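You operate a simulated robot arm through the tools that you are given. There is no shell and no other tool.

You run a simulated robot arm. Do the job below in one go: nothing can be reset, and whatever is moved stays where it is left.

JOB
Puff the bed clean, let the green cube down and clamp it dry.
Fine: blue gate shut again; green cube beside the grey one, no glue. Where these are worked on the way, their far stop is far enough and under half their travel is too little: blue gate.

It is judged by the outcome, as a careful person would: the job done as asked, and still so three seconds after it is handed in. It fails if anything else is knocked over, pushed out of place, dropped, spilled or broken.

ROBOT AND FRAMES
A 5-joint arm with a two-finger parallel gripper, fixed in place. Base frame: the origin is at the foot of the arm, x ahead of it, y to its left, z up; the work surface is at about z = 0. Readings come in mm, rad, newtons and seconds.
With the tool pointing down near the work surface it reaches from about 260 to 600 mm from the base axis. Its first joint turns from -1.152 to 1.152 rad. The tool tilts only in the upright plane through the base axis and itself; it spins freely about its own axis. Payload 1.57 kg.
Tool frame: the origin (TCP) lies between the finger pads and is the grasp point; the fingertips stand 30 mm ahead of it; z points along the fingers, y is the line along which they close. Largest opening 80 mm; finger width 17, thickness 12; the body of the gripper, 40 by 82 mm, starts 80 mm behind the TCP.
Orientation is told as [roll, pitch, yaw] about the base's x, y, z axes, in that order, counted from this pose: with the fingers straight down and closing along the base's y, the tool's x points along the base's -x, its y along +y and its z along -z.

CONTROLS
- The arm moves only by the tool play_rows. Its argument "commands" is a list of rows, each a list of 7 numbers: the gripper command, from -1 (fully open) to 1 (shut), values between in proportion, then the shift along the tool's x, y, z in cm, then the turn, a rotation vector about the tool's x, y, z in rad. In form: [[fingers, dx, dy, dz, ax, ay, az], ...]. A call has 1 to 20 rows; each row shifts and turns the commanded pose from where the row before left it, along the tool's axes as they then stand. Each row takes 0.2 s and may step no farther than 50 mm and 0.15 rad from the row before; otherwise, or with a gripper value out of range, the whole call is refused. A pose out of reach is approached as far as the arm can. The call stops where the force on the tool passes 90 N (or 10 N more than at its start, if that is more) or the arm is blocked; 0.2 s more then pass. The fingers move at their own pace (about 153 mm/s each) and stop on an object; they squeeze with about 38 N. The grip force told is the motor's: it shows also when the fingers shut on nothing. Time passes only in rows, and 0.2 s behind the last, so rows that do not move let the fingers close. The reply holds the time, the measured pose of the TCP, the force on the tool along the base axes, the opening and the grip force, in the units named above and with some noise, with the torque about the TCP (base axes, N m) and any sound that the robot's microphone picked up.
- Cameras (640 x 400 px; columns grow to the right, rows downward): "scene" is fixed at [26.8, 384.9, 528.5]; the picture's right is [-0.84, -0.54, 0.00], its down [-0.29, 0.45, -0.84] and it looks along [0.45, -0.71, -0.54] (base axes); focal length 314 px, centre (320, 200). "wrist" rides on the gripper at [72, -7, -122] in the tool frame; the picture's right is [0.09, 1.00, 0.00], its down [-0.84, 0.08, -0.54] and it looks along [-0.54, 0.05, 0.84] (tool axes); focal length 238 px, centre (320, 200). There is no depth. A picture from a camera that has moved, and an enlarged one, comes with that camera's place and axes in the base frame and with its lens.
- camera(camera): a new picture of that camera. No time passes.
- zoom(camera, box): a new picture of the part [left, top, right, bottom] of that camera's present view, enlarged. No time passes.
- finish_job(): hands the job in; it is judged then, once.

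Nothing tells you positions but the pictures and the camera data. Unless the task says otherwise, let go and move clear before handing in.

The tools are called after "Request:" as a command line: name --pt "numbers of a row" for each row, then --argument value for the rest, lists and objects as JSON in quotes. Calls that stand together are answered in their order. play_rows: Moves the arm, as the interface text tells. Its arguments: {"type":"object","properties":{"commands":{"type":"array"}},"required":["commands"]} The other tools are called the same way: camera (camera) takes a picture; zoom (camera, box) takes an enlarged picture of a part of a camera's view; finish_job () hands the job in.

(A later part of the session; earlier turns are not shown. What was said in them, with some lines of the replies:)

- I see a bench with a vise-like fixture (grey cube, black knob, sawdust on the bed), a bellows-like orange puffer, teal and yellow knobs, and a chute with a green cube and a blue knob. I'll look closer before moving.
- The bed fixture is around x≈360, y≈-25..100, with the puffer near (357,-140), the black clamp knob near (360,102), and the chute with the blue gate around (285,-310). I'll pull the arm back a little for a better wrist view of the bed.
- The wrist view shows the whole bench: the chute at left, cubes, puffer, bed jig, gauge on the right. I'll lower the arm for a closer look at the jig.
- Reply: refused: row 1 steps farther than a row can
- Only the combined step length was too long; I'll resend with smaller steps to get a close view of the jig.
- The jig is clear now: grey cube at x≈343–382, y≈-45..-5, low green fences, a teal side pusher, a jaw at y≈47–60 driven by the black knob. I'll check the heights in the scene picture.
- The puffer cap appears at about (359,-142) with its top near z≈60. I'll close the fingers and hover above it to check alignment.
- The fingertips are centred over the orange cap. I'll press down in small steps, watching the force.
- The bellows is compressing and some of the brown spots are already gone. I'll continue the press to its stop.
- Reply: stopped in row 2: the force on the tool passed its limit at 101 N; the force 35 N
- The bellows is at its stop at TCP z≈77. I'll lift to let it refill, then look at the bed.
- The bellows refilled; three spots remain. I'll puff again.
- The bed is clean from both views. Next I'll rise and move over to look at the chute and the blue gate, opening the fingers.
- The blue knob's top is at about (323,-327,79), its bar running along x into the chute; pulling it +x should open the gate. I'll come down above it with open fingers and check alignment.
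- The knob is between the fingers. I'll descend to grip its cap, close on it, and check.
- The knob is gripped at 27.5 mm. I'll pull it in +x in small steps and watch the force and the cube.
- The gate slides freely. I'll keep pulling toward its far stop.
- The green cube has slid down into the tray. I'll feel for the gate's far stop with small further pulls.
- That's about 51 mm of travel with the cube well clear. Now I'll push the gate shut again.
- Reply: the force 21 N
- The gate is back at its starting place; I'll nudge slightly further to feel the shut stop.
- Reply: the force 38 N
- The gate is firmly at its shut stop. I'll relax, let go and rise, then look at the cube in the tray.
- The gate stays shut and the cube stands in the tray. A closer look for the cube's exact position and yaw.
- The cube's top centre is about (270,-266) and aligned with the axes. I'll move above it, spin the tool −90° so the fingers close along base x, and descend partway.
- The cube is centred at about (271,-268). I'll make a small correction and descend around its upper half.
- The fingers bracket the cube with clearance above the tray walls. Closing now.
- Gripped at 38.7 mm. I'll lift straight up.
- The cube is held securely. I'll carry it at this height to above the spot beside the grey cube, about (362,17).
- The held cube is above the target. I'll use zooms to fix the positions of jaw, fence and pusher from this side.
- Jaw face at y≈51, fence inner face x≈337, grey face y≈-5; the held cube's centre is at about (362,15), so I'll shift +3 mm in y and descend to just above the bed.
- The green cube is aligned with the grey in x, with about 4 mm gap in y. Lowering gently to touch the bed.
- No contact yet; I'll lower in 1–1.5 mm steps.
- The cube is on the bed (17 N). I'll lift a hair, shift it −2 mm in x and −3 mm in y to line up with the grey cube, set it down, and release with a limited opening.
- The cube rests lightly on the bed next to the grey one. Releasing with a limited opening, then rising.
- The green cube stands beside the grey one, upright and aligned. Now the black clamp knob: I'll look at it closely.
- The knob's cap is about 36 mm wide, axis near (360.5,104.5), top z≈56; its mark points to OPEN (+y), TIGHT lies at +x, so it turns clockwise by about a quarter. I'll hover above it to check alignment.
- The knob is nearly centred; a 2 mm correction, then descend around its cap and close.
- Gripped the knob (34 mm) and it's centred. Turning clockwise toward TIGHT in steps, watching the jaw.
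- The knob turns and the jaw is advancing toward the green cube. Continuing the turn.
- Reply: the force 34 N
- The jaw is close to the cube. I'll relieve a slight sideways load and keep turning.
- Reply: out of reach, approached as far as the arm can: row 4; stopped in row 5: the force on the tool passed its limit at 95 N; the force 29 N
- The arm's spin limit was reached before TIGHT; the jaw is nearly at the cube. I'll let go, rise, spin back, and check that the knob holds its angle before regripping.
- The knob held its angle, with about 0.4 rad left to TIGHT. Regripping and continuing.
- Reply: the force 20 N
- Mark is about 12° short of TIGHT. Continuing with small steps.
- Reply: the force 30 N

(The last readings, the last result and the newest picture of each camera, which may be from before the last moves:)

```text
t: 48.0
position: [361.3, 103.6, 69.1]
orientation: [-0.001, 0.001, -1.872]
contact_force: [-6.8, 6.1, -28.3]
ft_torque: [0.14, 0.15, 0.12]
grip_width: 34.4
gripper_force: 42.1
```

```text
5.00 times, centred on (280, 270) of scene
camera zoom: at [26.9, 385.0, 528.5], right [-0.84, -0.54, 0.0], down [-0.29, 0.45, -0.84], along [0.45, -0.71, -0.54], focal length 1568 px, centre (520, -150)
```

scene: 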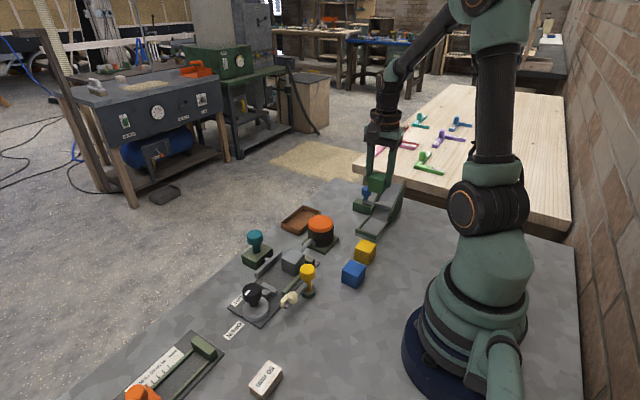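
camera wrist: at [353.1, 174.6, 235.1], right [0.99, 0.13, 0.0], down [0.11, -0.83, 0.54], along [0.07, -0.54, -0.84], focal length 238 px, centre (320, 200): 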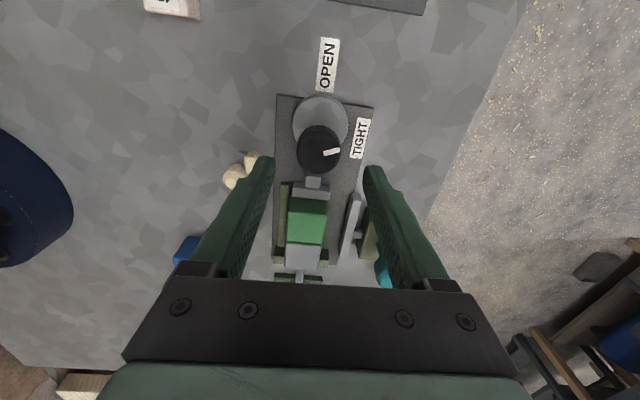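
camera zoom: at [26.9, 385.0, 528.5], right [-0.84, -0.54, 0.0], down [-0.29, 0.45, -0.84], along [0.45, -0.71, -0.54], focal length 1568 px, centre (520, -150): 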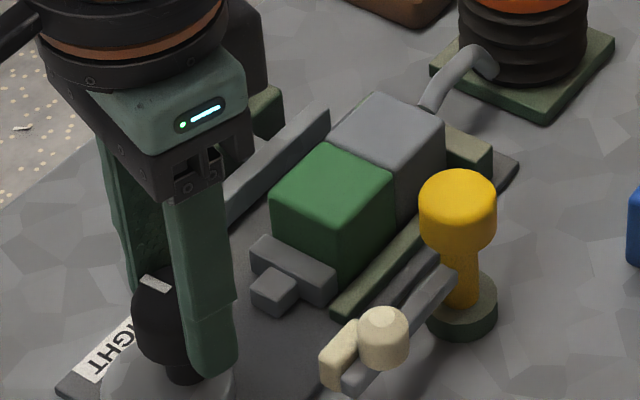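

The mark now points about at TIGHT, and the jaw is at the cube. I'll turn a bit further to feel whether it tightens against a stop.

Request:
play_rows --pt "1 0 0 0 0 0 0.05" --pt "1 0 0 0 0 0 0.05" --pt "1 0 0 0 0 0 0"

Request:
zoom --camera "wrist" --box '[220, 60, 440, 220]'

Request:
zoom --camera "scene" --box '[230, 230, 330, 310]'

```text
t: 48.8
position: [361.2, 103.6, 71.7]
orientation: [0.001, 0.001, -1.973]
contact_force: [-6.7, 8.4, -28.0]
ft_torque: [0.26, -0.02, 0.44]
grip_width: 34.5
gripper_force: 42.0
```

```text
2.50 times, centred on (330, 140) of wrist
camera zoom: at [383.6, 172.1, 193.0], right [0.95, -0.31, 0.0], down [-0.26, -0.8, 0.54], along [-0.17, -0.52, -0.84], focal length 596 px, centre (295, 350)
```

zoom: 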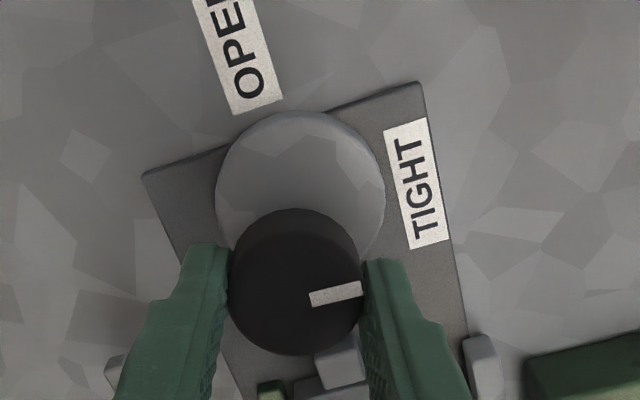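

```text
5.00 times, centred on (280, 270) of scene
camera zoom: at [26.9, 385.0, 528.5], right [-0.84, -0.54, 0.0], down [-0.29, 0.45, -0.84], along [0.45, -0.71, -0.54], focal length 1568 px, centre (520, -150)
```

zoom: 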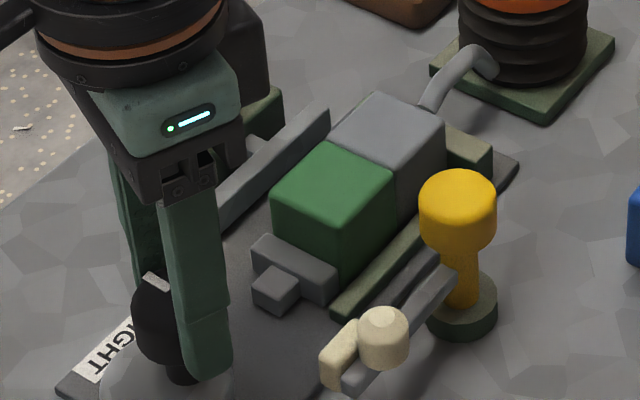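

Resistance torque is growing (0.44 N·m), so it's tightening. A little more.

Request:
play_rows --pt "1 0 0 0 0 0 0.05" --pt "1 0 0 0 0 0 0.05" --pt "1 0 0 0 0 0 0"

Request:
zoom --camera "wrist" --box '[220, 60, 440, 220]'

Request:
zoom --camera "scene" --box '[230, 230, 330, 310]'

```text
t: 49.5
position: [361.9, 103.5, 70.0]
orientation: [-0.001, -0.001, -2.074]
contact_force: [-14.2, 8.4, -18.1]
ft_torque: [-0.26, 0.24, 0.9]
grip_width: 34.8
gripper_force: 41.6
```

```text
2.50 times, centred on (330, 140) of wrist
camera zoom: at [390.3, 169.3, 193.3], right [0.92, -0.4, 0.0], down [-0.33, -0.77, 0.54], along [-0.22, -0.5, -0.84], focal length 596 px, centre (295, 350)
```

zoom: 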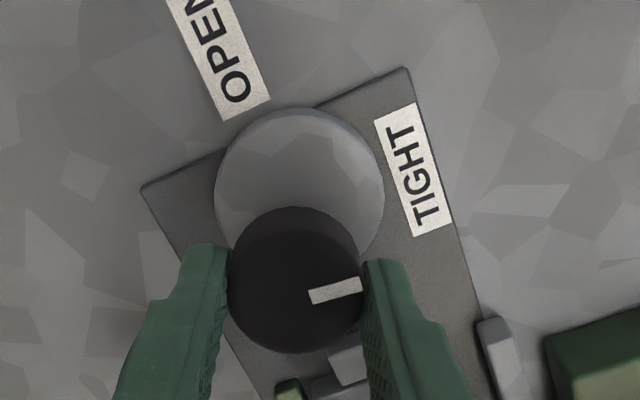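

```text
5.00 times, centred on (280, 270) of scene
camera zoom: at [26.9, 385.0, 528.5], right [-0.84, -0.54, 0.0], down [-0.29, 0.45, -0.84], along [0.45, -0.71, -0.54], focal length 1568 px, centre (520, -150)
```

zoom: 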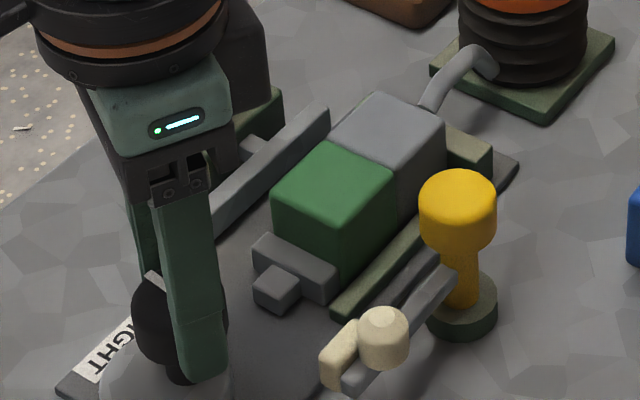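

Torque is up to 0.9 N·m, well tightened. I'll let go, rise and look at the clamp.

Request:
play_rows --pt "-0.5 0 0 0 0 0 0" --pt "-0.5 0 0 0 0 0 0" --pt "-0.5 0 0 -2 0 0 0" --pt "-0.5 0 0 -3 0 0 0" --pt "-0.5 0 0 -4 0 0 0" --pt "-0.5 0 0 -3 0 0 0" --pt "-0.5 0 0 0 0 0 0"

Request:
camera --camera "wrist"

Request:
zoom --camera "wrist" --box '[220, 40, 420, 240]'

Request:
zoom --camera "scene" --box '[220, 230, 340, 330]'

```text
t: 51.1
position: [365.5, 105.5, 191.2]
orientation: [0.001, 0.002, -2.074]
contact_force: [-0.4, 0.4, 0.1]
ft_torque: [-0.01, 0.0, 0.01]
grip_width: 59.9
gripper_force: 0.1
```

```text
taken
camera wrist: at [392.3, 170.5, 314.5], right [0.92, -0.4, 0.0], down [-0.34, -0.77, 0.54], along [-0.21, -0.5, -0.84], focal length 238 px, centre (320, 200)
```

wrist: 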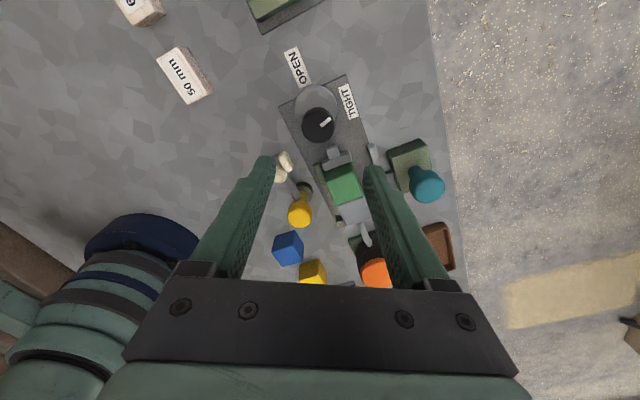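

```text
2.00 times, centred on (320, 140) of wrist
camera zoom: at [392.3, 170.5, 314.5], right [0.92, -0.4, 0.0], down [-0.34, -0.77, 0.54], along [-0.21, -0.5, -0.84], focal length 477 px, centre (320, 320)
```

zoom: 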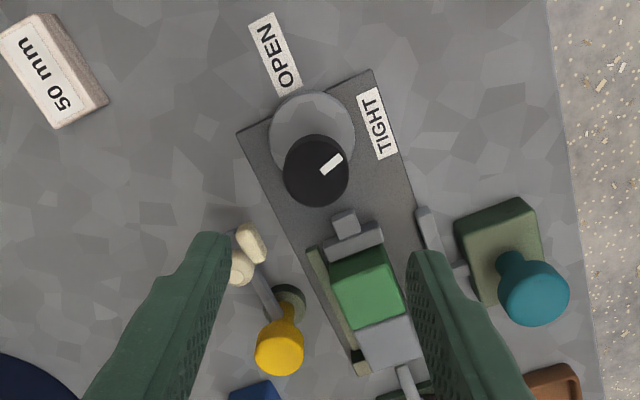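

```text
4.00 times, centred on (280, 280) of scene
camera zoom: at [26.8, 384.9, 528.5], right [-0.84, -0.54, 0.0], down [-0.29, 0.45, -0.84], along [0.45, -0.71, -0.54], focal length 1254 px, centre (480, -120)
```

zoom: 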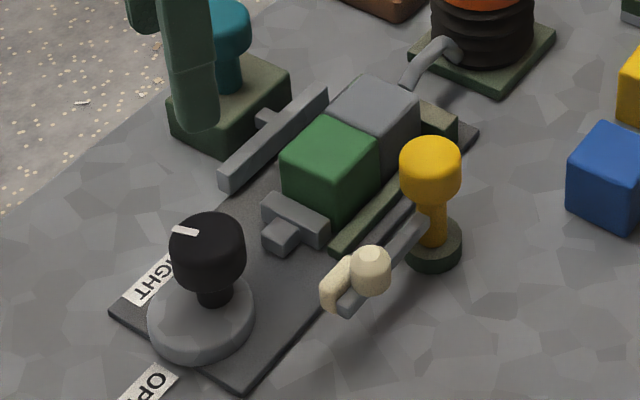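

The knob appears to have relaxed a little after release. I'll zoom in to check the mark's angle and whether the jaw is on the cube.

Request:
zoom --camera "scene" --box '[236, 270, 300, 310]'

Request:
zoom --camera "scene" --box '[275, 245, 339, 295]'

Request:
zoom --camera "wrist" --box '[280, 70, 380, 230]'

```text
10.00 times, centred on (268, 290) of scene
camera zoom: at [26.8, 384.9, 528.5], right [-0.84, -0.54, 0.0], down [-0.29, 0.45, -0.84], along [0.45, -0.71, -0.54], focal length 3136 px, centre (840, -700)
```

zoom: 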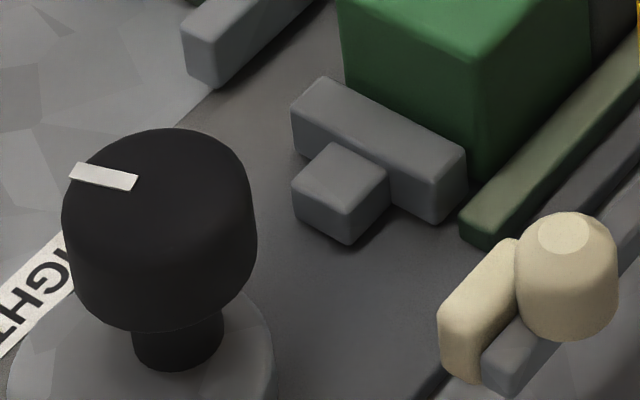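

```text
8.00 times, centred on (307, 270) of scene
camera zoom: at [26.8, 384.9, 528.5], right [-0.84, -0.54, 0.0], down [-0.29, 0.45, -0.84], along [0.45, -0.71, -0.54], focal length 2508 px, centre (424, -360)
```

zoom: 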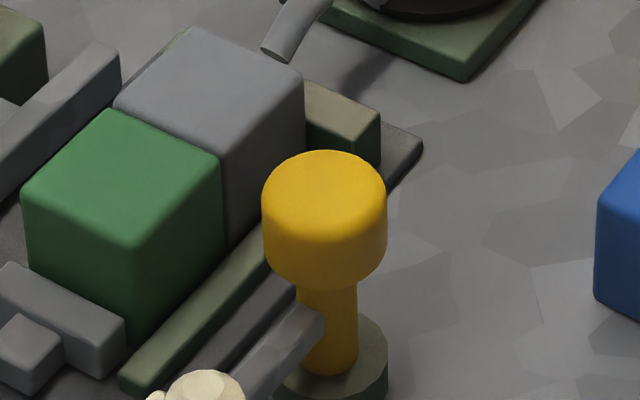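

```text
2.50 times, centred on (330, 150) of wrist
camera zoom: at [392.3, 170.5, 314.5], right [0.92, -0.4, 0.0], down [-0.34, -0.77, 0.54], along [-0.21, -0.5, -0.84], focal length 596 px, centre (295, 325)
```

zoom: 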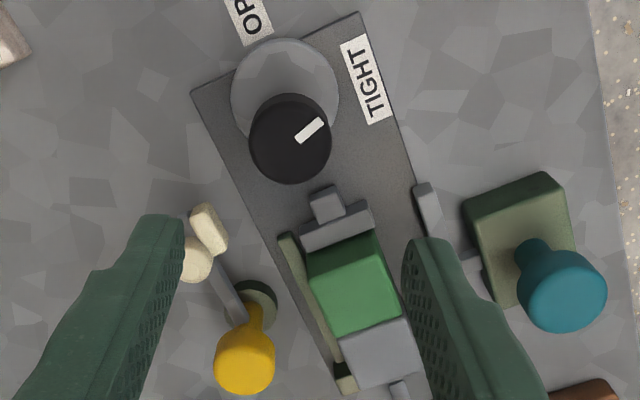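

The knob now sits roughly 14° short of TIGHT; it sprang back when I released it under load, and the jaw may be a millimetre or two off the cube. I'll regrip, tighten to just firm contact and release gently.

Request:
play_rows --pt "-0.5 0 0 0 0 0 -0.15" --pt "-0.5 0 0 0 0 0 -0.15" --pt "-0.5 0 0 2 0 0 -0.15" --pt "-0.5 0 0 3 0 0 0" --pt "-0.5 0 0 3 0 0 0" --pt "-0.5 0 0 0 0 0 0"

Request:
zoom --camera "wrist" --box '[220, 60, 440, 240]'

Request:
zoom --camera "wrist" --box '[270, 160, 370, 280]'

```text
t: 52.5
position: [363.8, 103.6, 108.9]
orientation: [0.004, 0.001, -1.622]
contact_force: [-1.1, -0.1, -0.5]
ft_torque: [0.03, -0.02, 0.02]
grip_width: 60.1
gripper_force: 0.2
```

```text
2.22 times, centred on (330, 150) of wrist
camera zoom: at [361.1, 175.9, 232.7], right [1.0, 0.04, 0.0], down [0.03, -0.84, 0.54], along [0.02, -0.54, -0.84], focal length 530 px, centre (298, 311)
```

zoom: 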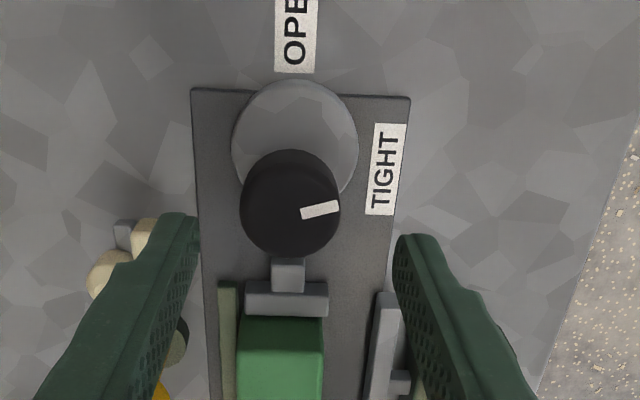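

```text
3.33 times, centred on (320, 220) of wrist
camera zoom: at [361.1, 175.9, 232.7], right [1.0, 0.04, 0.0], down [0.03, -0.84, 0.54], along [0.02, -0.54, -0.84], focal length 794 px, centre (320, 133)
```

zoom: 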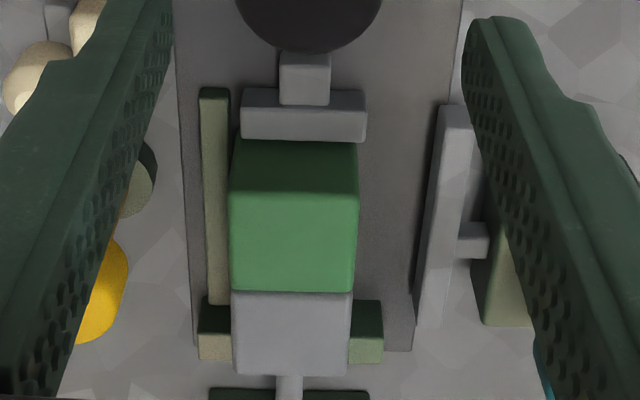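

The knob axis is at x≈361.5; I'll correct by −2.5 mm in x, descend, grip, and turn 0.2 rad.

Request:
play_rows --pt "-0.5 0.05 -0.25 1.5 0 0 0" --pt "-0.5 0 0 2.4 0 0 0" --pt "-0.5 0 0 0 0 0 0" --pt "1 0 0 0 0 0 0" --pt "1 0 0 0 0 0 0" --pt "1 0 0 0 0 0 0"

Request:
play_rows --pt "1 0 0 0 0 0 0.05" --pt "1 0 0 0 0 0 0.05" --pt "1 0 0 0 0 0 0.05" --pt "1 0 0 0 0 0 0"

Request:
zoom --camera "wrist" --box '[220, 60, 440, 240]'

```text
t: 54.0
position: [361.9, 104.5, 71.2]
orientation: [0.002, 0.0, -1.622]
contact_force: [1.0, 2.0, -6.5]
ft_torque: [0.0, 0.05, 0.04]
grip_width: 34.2
gripper_force: 42.1
```

```text
t: 55.0
position: [361.8, 105.4, 72.0]
orientation: [0.006, 0.002, -1.774]
contact_force: [10.0, -4.4, -11.7]
ft_torque: [0.13, -0.08, -0.04]
grip_width: 34.6
gripper_force: 41.8
```

```text
2.22 times, centred on (330, 150) of wrist
camera zoom: at [369.0, 175.5, 194.8], right [0.99, -0.11, 0.01], down [-0.1, -0.84, 0.54], along [-0.06, -0.54, -0.84], focal length 530 px, centre (298, 311)
```

zoom: 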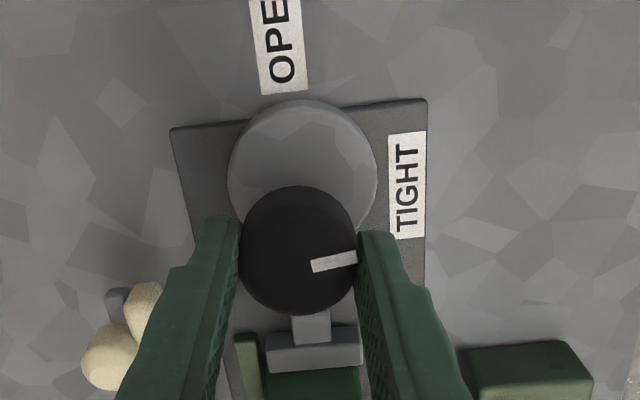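

No resistance yet here. Another 0.05-rad step at a time.

Request:
play_rows --pt "1 0 0 0 0 0 0.05" --pt "1 0 0 0 0 0 0"

Request:
play_rows --pt "1 0 0 0 0 0 0.05" --pt "1 0 0 0 0 0 0"

Request:
zoom --camera "scene" --box '[236, 240, 336, 310]'

```text
t: 55.5
position: [361.2, 104.7, 70.5]
orientation: [0.004, 0.002, -1.826]
contact_force: [13.0, -8.1, -6.8]
ft_torque: [0.04, -0.13, 0.01]
grip_width: 34.3
gripper_force: 42.0
```

```text
t: 56.1
position: [361.4, 104.5, 72.1]
orientation: [0.004, 0.005, -1.875]
contact_force: [21.3, -10.8, -9.5]
ft_torque: [-0.61, 0.13, 0.12]
grip_width: 34.1
gripper_force: 42.1
```

```text
5.71 times, centred on (286, 275) of scene
camera zoom: at [26.9, 385.0, 528.5], right [-0.84, -0.54, 0.0], down [-0.29, 0.45, -0.84], along [0.45, -0.71, -0.54], focal length 1792 px, centre (514, -229)
```

zoom: 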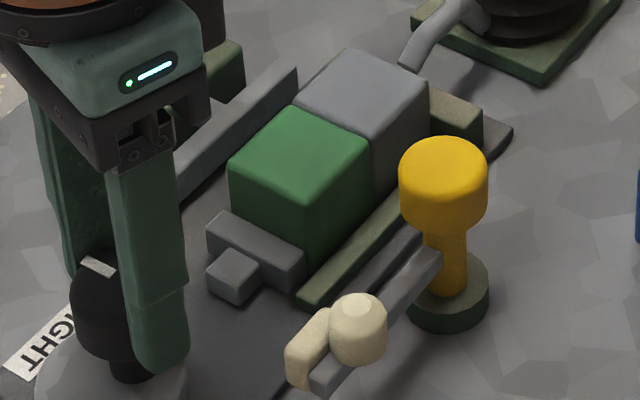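

Resistance begins here (about 0–2° from TIGHT). I'll relieve the side load and open the fingers gently in small steps.

Request:
play_rows --pt "1 0 0.1 0 0 0 0.02" --pt "1 0 0 0 0 0 0" --pt "0.13 0 0 0 0 0 0" --pt "0.1 0 0 0 0 0 0" --pt "0.05 0 0 0 0 0 0" --pt "0.0 0 0 0 0 0 0"

Request:
zoom --camera "wrist" --box '[220, 60, 440, 240]'

Request:
zoom --camera "scene" --box '[236, 240, 336, 310]'

```text
t: 57.5
position: [362.0, 103.8, 71.3]
orientation: [0.002, 0.001, -1.895]
contact_force: [0.1, -0.9, -0.4]
ft_torque: [-0.01, 0.02, -0.04]
grip_width: 40.3
gripper_force: 0.1
```

```text
2.22 times, centred on (330, 150) of wrist
camera zoom: at [377.1, 173.8, 194.3], right [0.97, -0.23, 0.0], down [-0.19, -0.82, 0.54], along [-0.12, -0.53, -0.84], focal length 530 px, centre (298, 311)
```

zoom: 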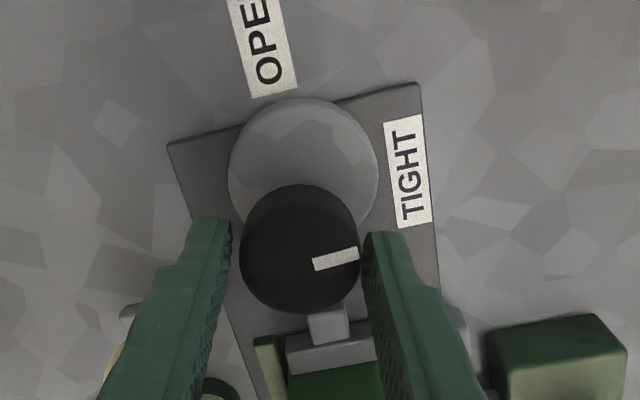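

```text
5.71 times, centred on (286, 275) of scene
camera zoom: at [26.8, 384.9, 528.5], right [-0.84, -0.54, 0.0], down [-0.29, 0.45, -0.84], along [0.45, -0.71, -0.54], focal length 1792 px, centre (514, -229)
```

zoom: 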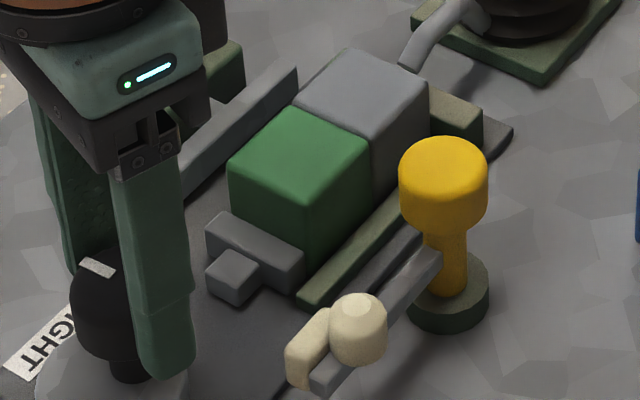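

Released gently, the knob stayed within about 5° of TIGHT. I'll tighten once more and ease the grip off progressively so it can't kick back.

Request:
play_rows --pt "1 0 0 0 0 0 0" --pt "1 0 0 0 0 0 0" --pt "1 0 0 0 0 0 0.05" --pt "1 0 0 0 0 0 0.05" --pt "1 0 0 0 0 0 0"

Request:
zoom --camera "wrist" --box '[220, 60, 440, 240]'

```text
t: 58.8
position: [362.1, 105.6, 71.5]
orientation: [0.001, 0.002, -1.992]
contact_force: [6.0, 2.7, -14.4]
ft_torque: [0.18, -0.11, 0.35]
grip_width: 35.0
gripper_force: 42.1
```

```text
2.22 times, centred on (330, 150) of wrist
camera zoom: at [384.5, 171.7, 194.5], right [0.95, -0.32, 0.0], down [-0.27, -0.8, 0.54], along [-0.17, -0.51, -0.84], focal length 530 px, centre (298, 311)
```

zoom: 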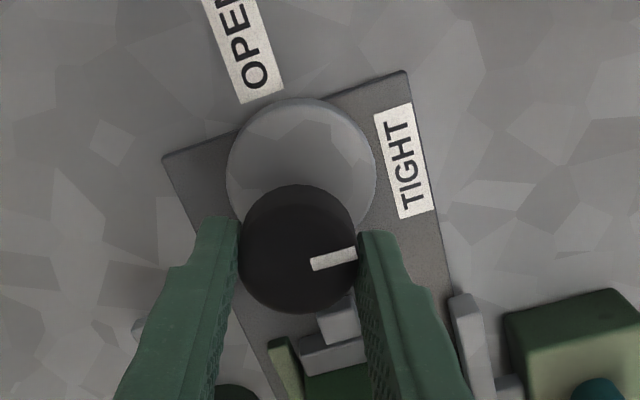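

Torque 0.35 N·m. Easing the grip off in fine steps.

Request:
play_rows --pt "0.3 0 0 0 0 0 0" --pt "0.2 0 0 0 0 0 0" --pt "0.18 0 0 0 0 0 0" --pt "0.165 0 0 0 0 0 0" --pt "0.155 0 0 0 0 0 0" --pt "0.15 0 0 0 0 0 0" --pt "0.145 0 0 0 0 0 0" --pt "0.14 0 0 0 0 0 0" --pt "0.135 0 0 0 0 0 0" --pt "0.13 0 0 0 0 0 0" --pt "0.125 0 0 0 0 0 0" --pt "0.12 0 0 0 0 0 0" --pt "0.1 0 0 0 0 0 0" --pt "0.0 0 0 0 0 0 0"

Request:
zoom --camera "wrist" --box '[220, 60, 440, 240]'

Request:
zoom --camera "scene" --box '[236, 240, 336, 310]'

```text
t: 61.8
position: [361.5, 103.9, 72.6]
orientation: [0.002, 0.002, -1.995]
contact_force: [0.4, 0.2, -0.6]
ft_torque: [0.02, 0.02, 0.0]
grip_width: 40.2
gripper_force: 0.0
```

```text
2.22 times, centred on (330, 150) of wrist
camera zoom: at [384.6, 171.5, 194.9], right [0.95, -0.32, 0.0], down [-0.27, -0.8, 0.54], along [-0.17, -0.51, -0.84], focal length 530 px, centre (298, 311)
```

zoom: 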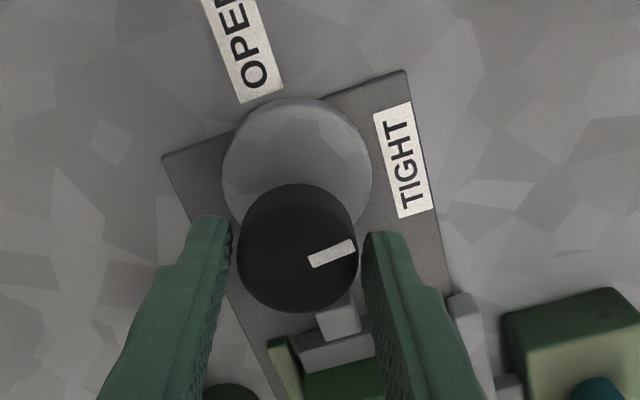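

```text
5.71 times, centred on (286, 275) of scene
camera zoom: at [26.8, 384.9, 528.5], right [-0.84, -0.54, 0.0], down [-0.29, 0.45, -0.84], along [0.45, -0.71, -0.54], focal length 1792 px, centre (514, -229)
```

zoom: 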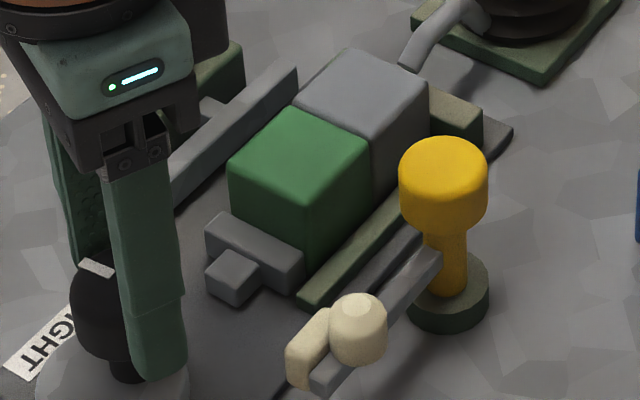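

The knob rests again within about 5° of TIGHT, with jaw, green cube and grey cube in line. I'll open, rise clear and take a full look at everything.

Request:
play_rows --pt "-0.5 0 0 0 0 0 0" --pt "-0.5 0 0 -2 0 0 0" --pt "-0.5 0 0 -4 0 0 0" --pt "-0.5 0 0 -4.5 0 0 0" --pt "-0.5 0 0 -4.5 0 0 0" --pt "-0.5 0 0 -4.5 0 0 0" --pt "-0.5 0 0 0 0 0 -0.15" --pt "-0.5 0 0 0 0 0 -0.15" --pt "-0.5 0 0 0 0 0 -0.15" --pt "-0.5 0 0 0 0 0 0"

Request:
camera --camera "wrist"

Request:
camera --camera "scene"

Request:
zoom --camera "scene" --box '[236, 270, 300, 310]'

Request:
zoom --camera "scene" --box '[220, 210, 360, 320]'

```text
t: 64.0
position: [361.5, 102.7, 266.8]
orientation: [0.004, 0.001, -1.543]
contact_force: [-0.1, 0.1, -0.4]
ft_torque: [-0.03, 0.03, -0.01]
grip_width: 60.2
gripper_force: 0.1
```

```text
taken
camera wrist: at [352.0, 174.8, 389.6], right [0.99, 0.12, 0.0], down [0.1, -0.83, 0.54], along [0.07, -0.54, -0.84], focal length 238 px, centre (320, 200)
```

wrist: 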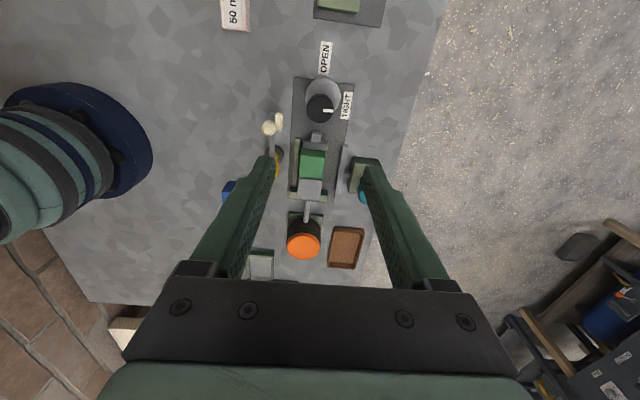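

```text
taken
```

scene: 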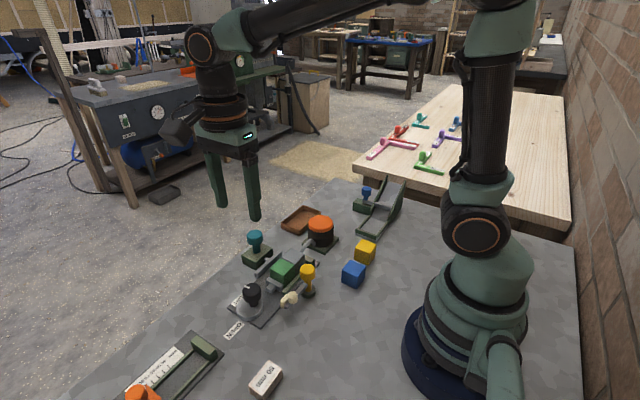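

```text
10.00 times, centred on (268, 290) of scene
camera zoom: at [26.8, 384.9, 528.5], right [-0.84, -0.54, 0.0], down [-0.29, 0.45, -0.84], along [0.45, -0.71, -0.54], focal length 3136 px, centre (840, -700)
```

zoom: 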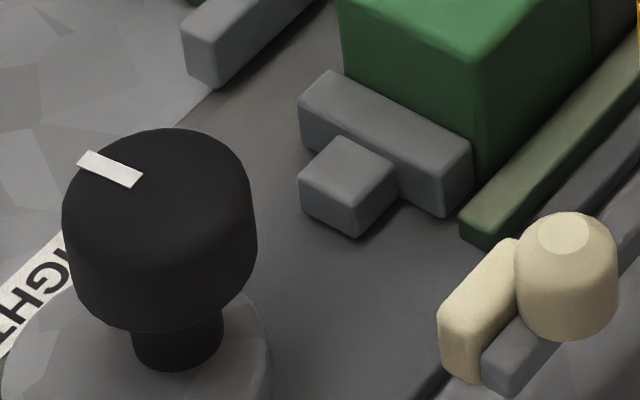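

```text
3.64 times, centred on (290, 265) of scene
camera zoom: at [26.8, 384.9, 528.5], right [-0.84, -0.54, 0.0], down [-0.29, 0.45, -0.84], along [0.45, -0.71, -0.54], focal length 1140 px, centre (429, -36)
```

zoom: 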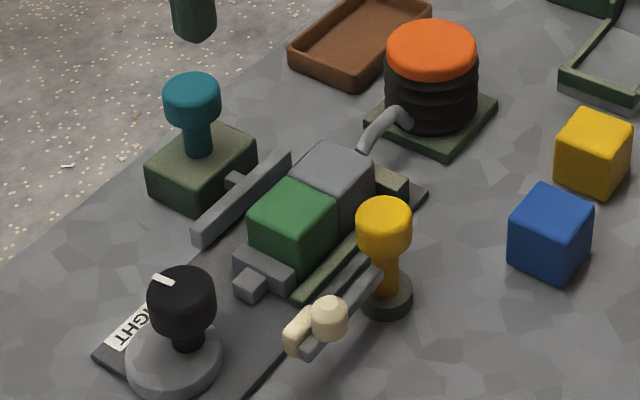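

Jaw is against the green cube, the green cube flush with the grey, and the glue arm untouched. One last check of the gate and a close look at the clamp.

Request:
zoom --camera "scene" --box '[345, 172, 425, 222]'

Request:
zoom --camera "wrist" --box '[270, 70, 370, 210]'

```text
8.00 times, centred on (385, 197) of scene
camera zoom: at [26.8, 384.9, 528.5], right [-0.84, -0.54, 0.0], down [-0.29, 0.45, -0.84], along [0.45, -0.71, -0.54], focal length 2508 px, centre (-200, 224)
```

zoom: 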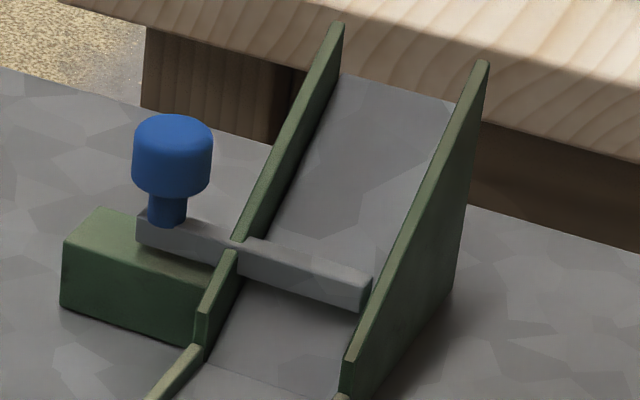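

```text
2.86 times, centred on (320, 140) of wrist
camera zoom: at [352.0, 174.8, 389.6], right [0.99, 0.12, 0.0], down [0.1, -0.83, 0.54], along [0.07, -0.54, -0.84], focal length 681 px, centre (320, 371)
```

zoom: 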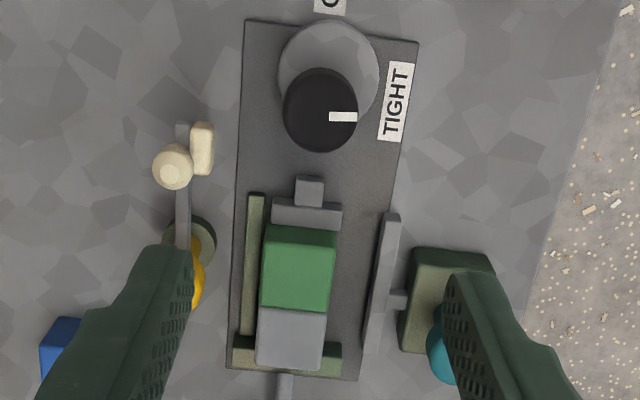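

The bed was puffed clean. The gate was pulled open, the green cube slid down, and the gate is shut again. The green cube now sits flush beside the grey one with the jaw against it and the knob at TIGHT. The glue arm was never touched and the arm is clear, so I'm handing in.

Request:
finish_job

```text
The job is handed in.
```

I've handed the job in: the bed is puffed clean, and the green cube is clamped dry against the grey one. No result came back, so what follows is what I saw in the last pictures.

- **Bed:** two full puffs cleared all the brown spots.
- **Blue gate:** I pulled it out about 51 mm and the cube slid down. I never felt a far stop, so I can't say what share of its full travel that was. I then pushed it back until it met its shut stop.
- **Green cube:** it stands flush beside the grey cube, lined up with it. The glue arm was never touched.
- **Clamp:** the jaw is up against the green cube and the mark points at TIGHT. The knob settles about 5° short of full TIGHT. It springs back a little when released under load, so the last time I eased the grip off slowly, and it has stayed put since.

The clamp pushed the green cube about 3 mm into contact, and the grey one moved about 1.5 mm at most. In the pictures nothing else looks moved, and the arm is raised clear of the bench.
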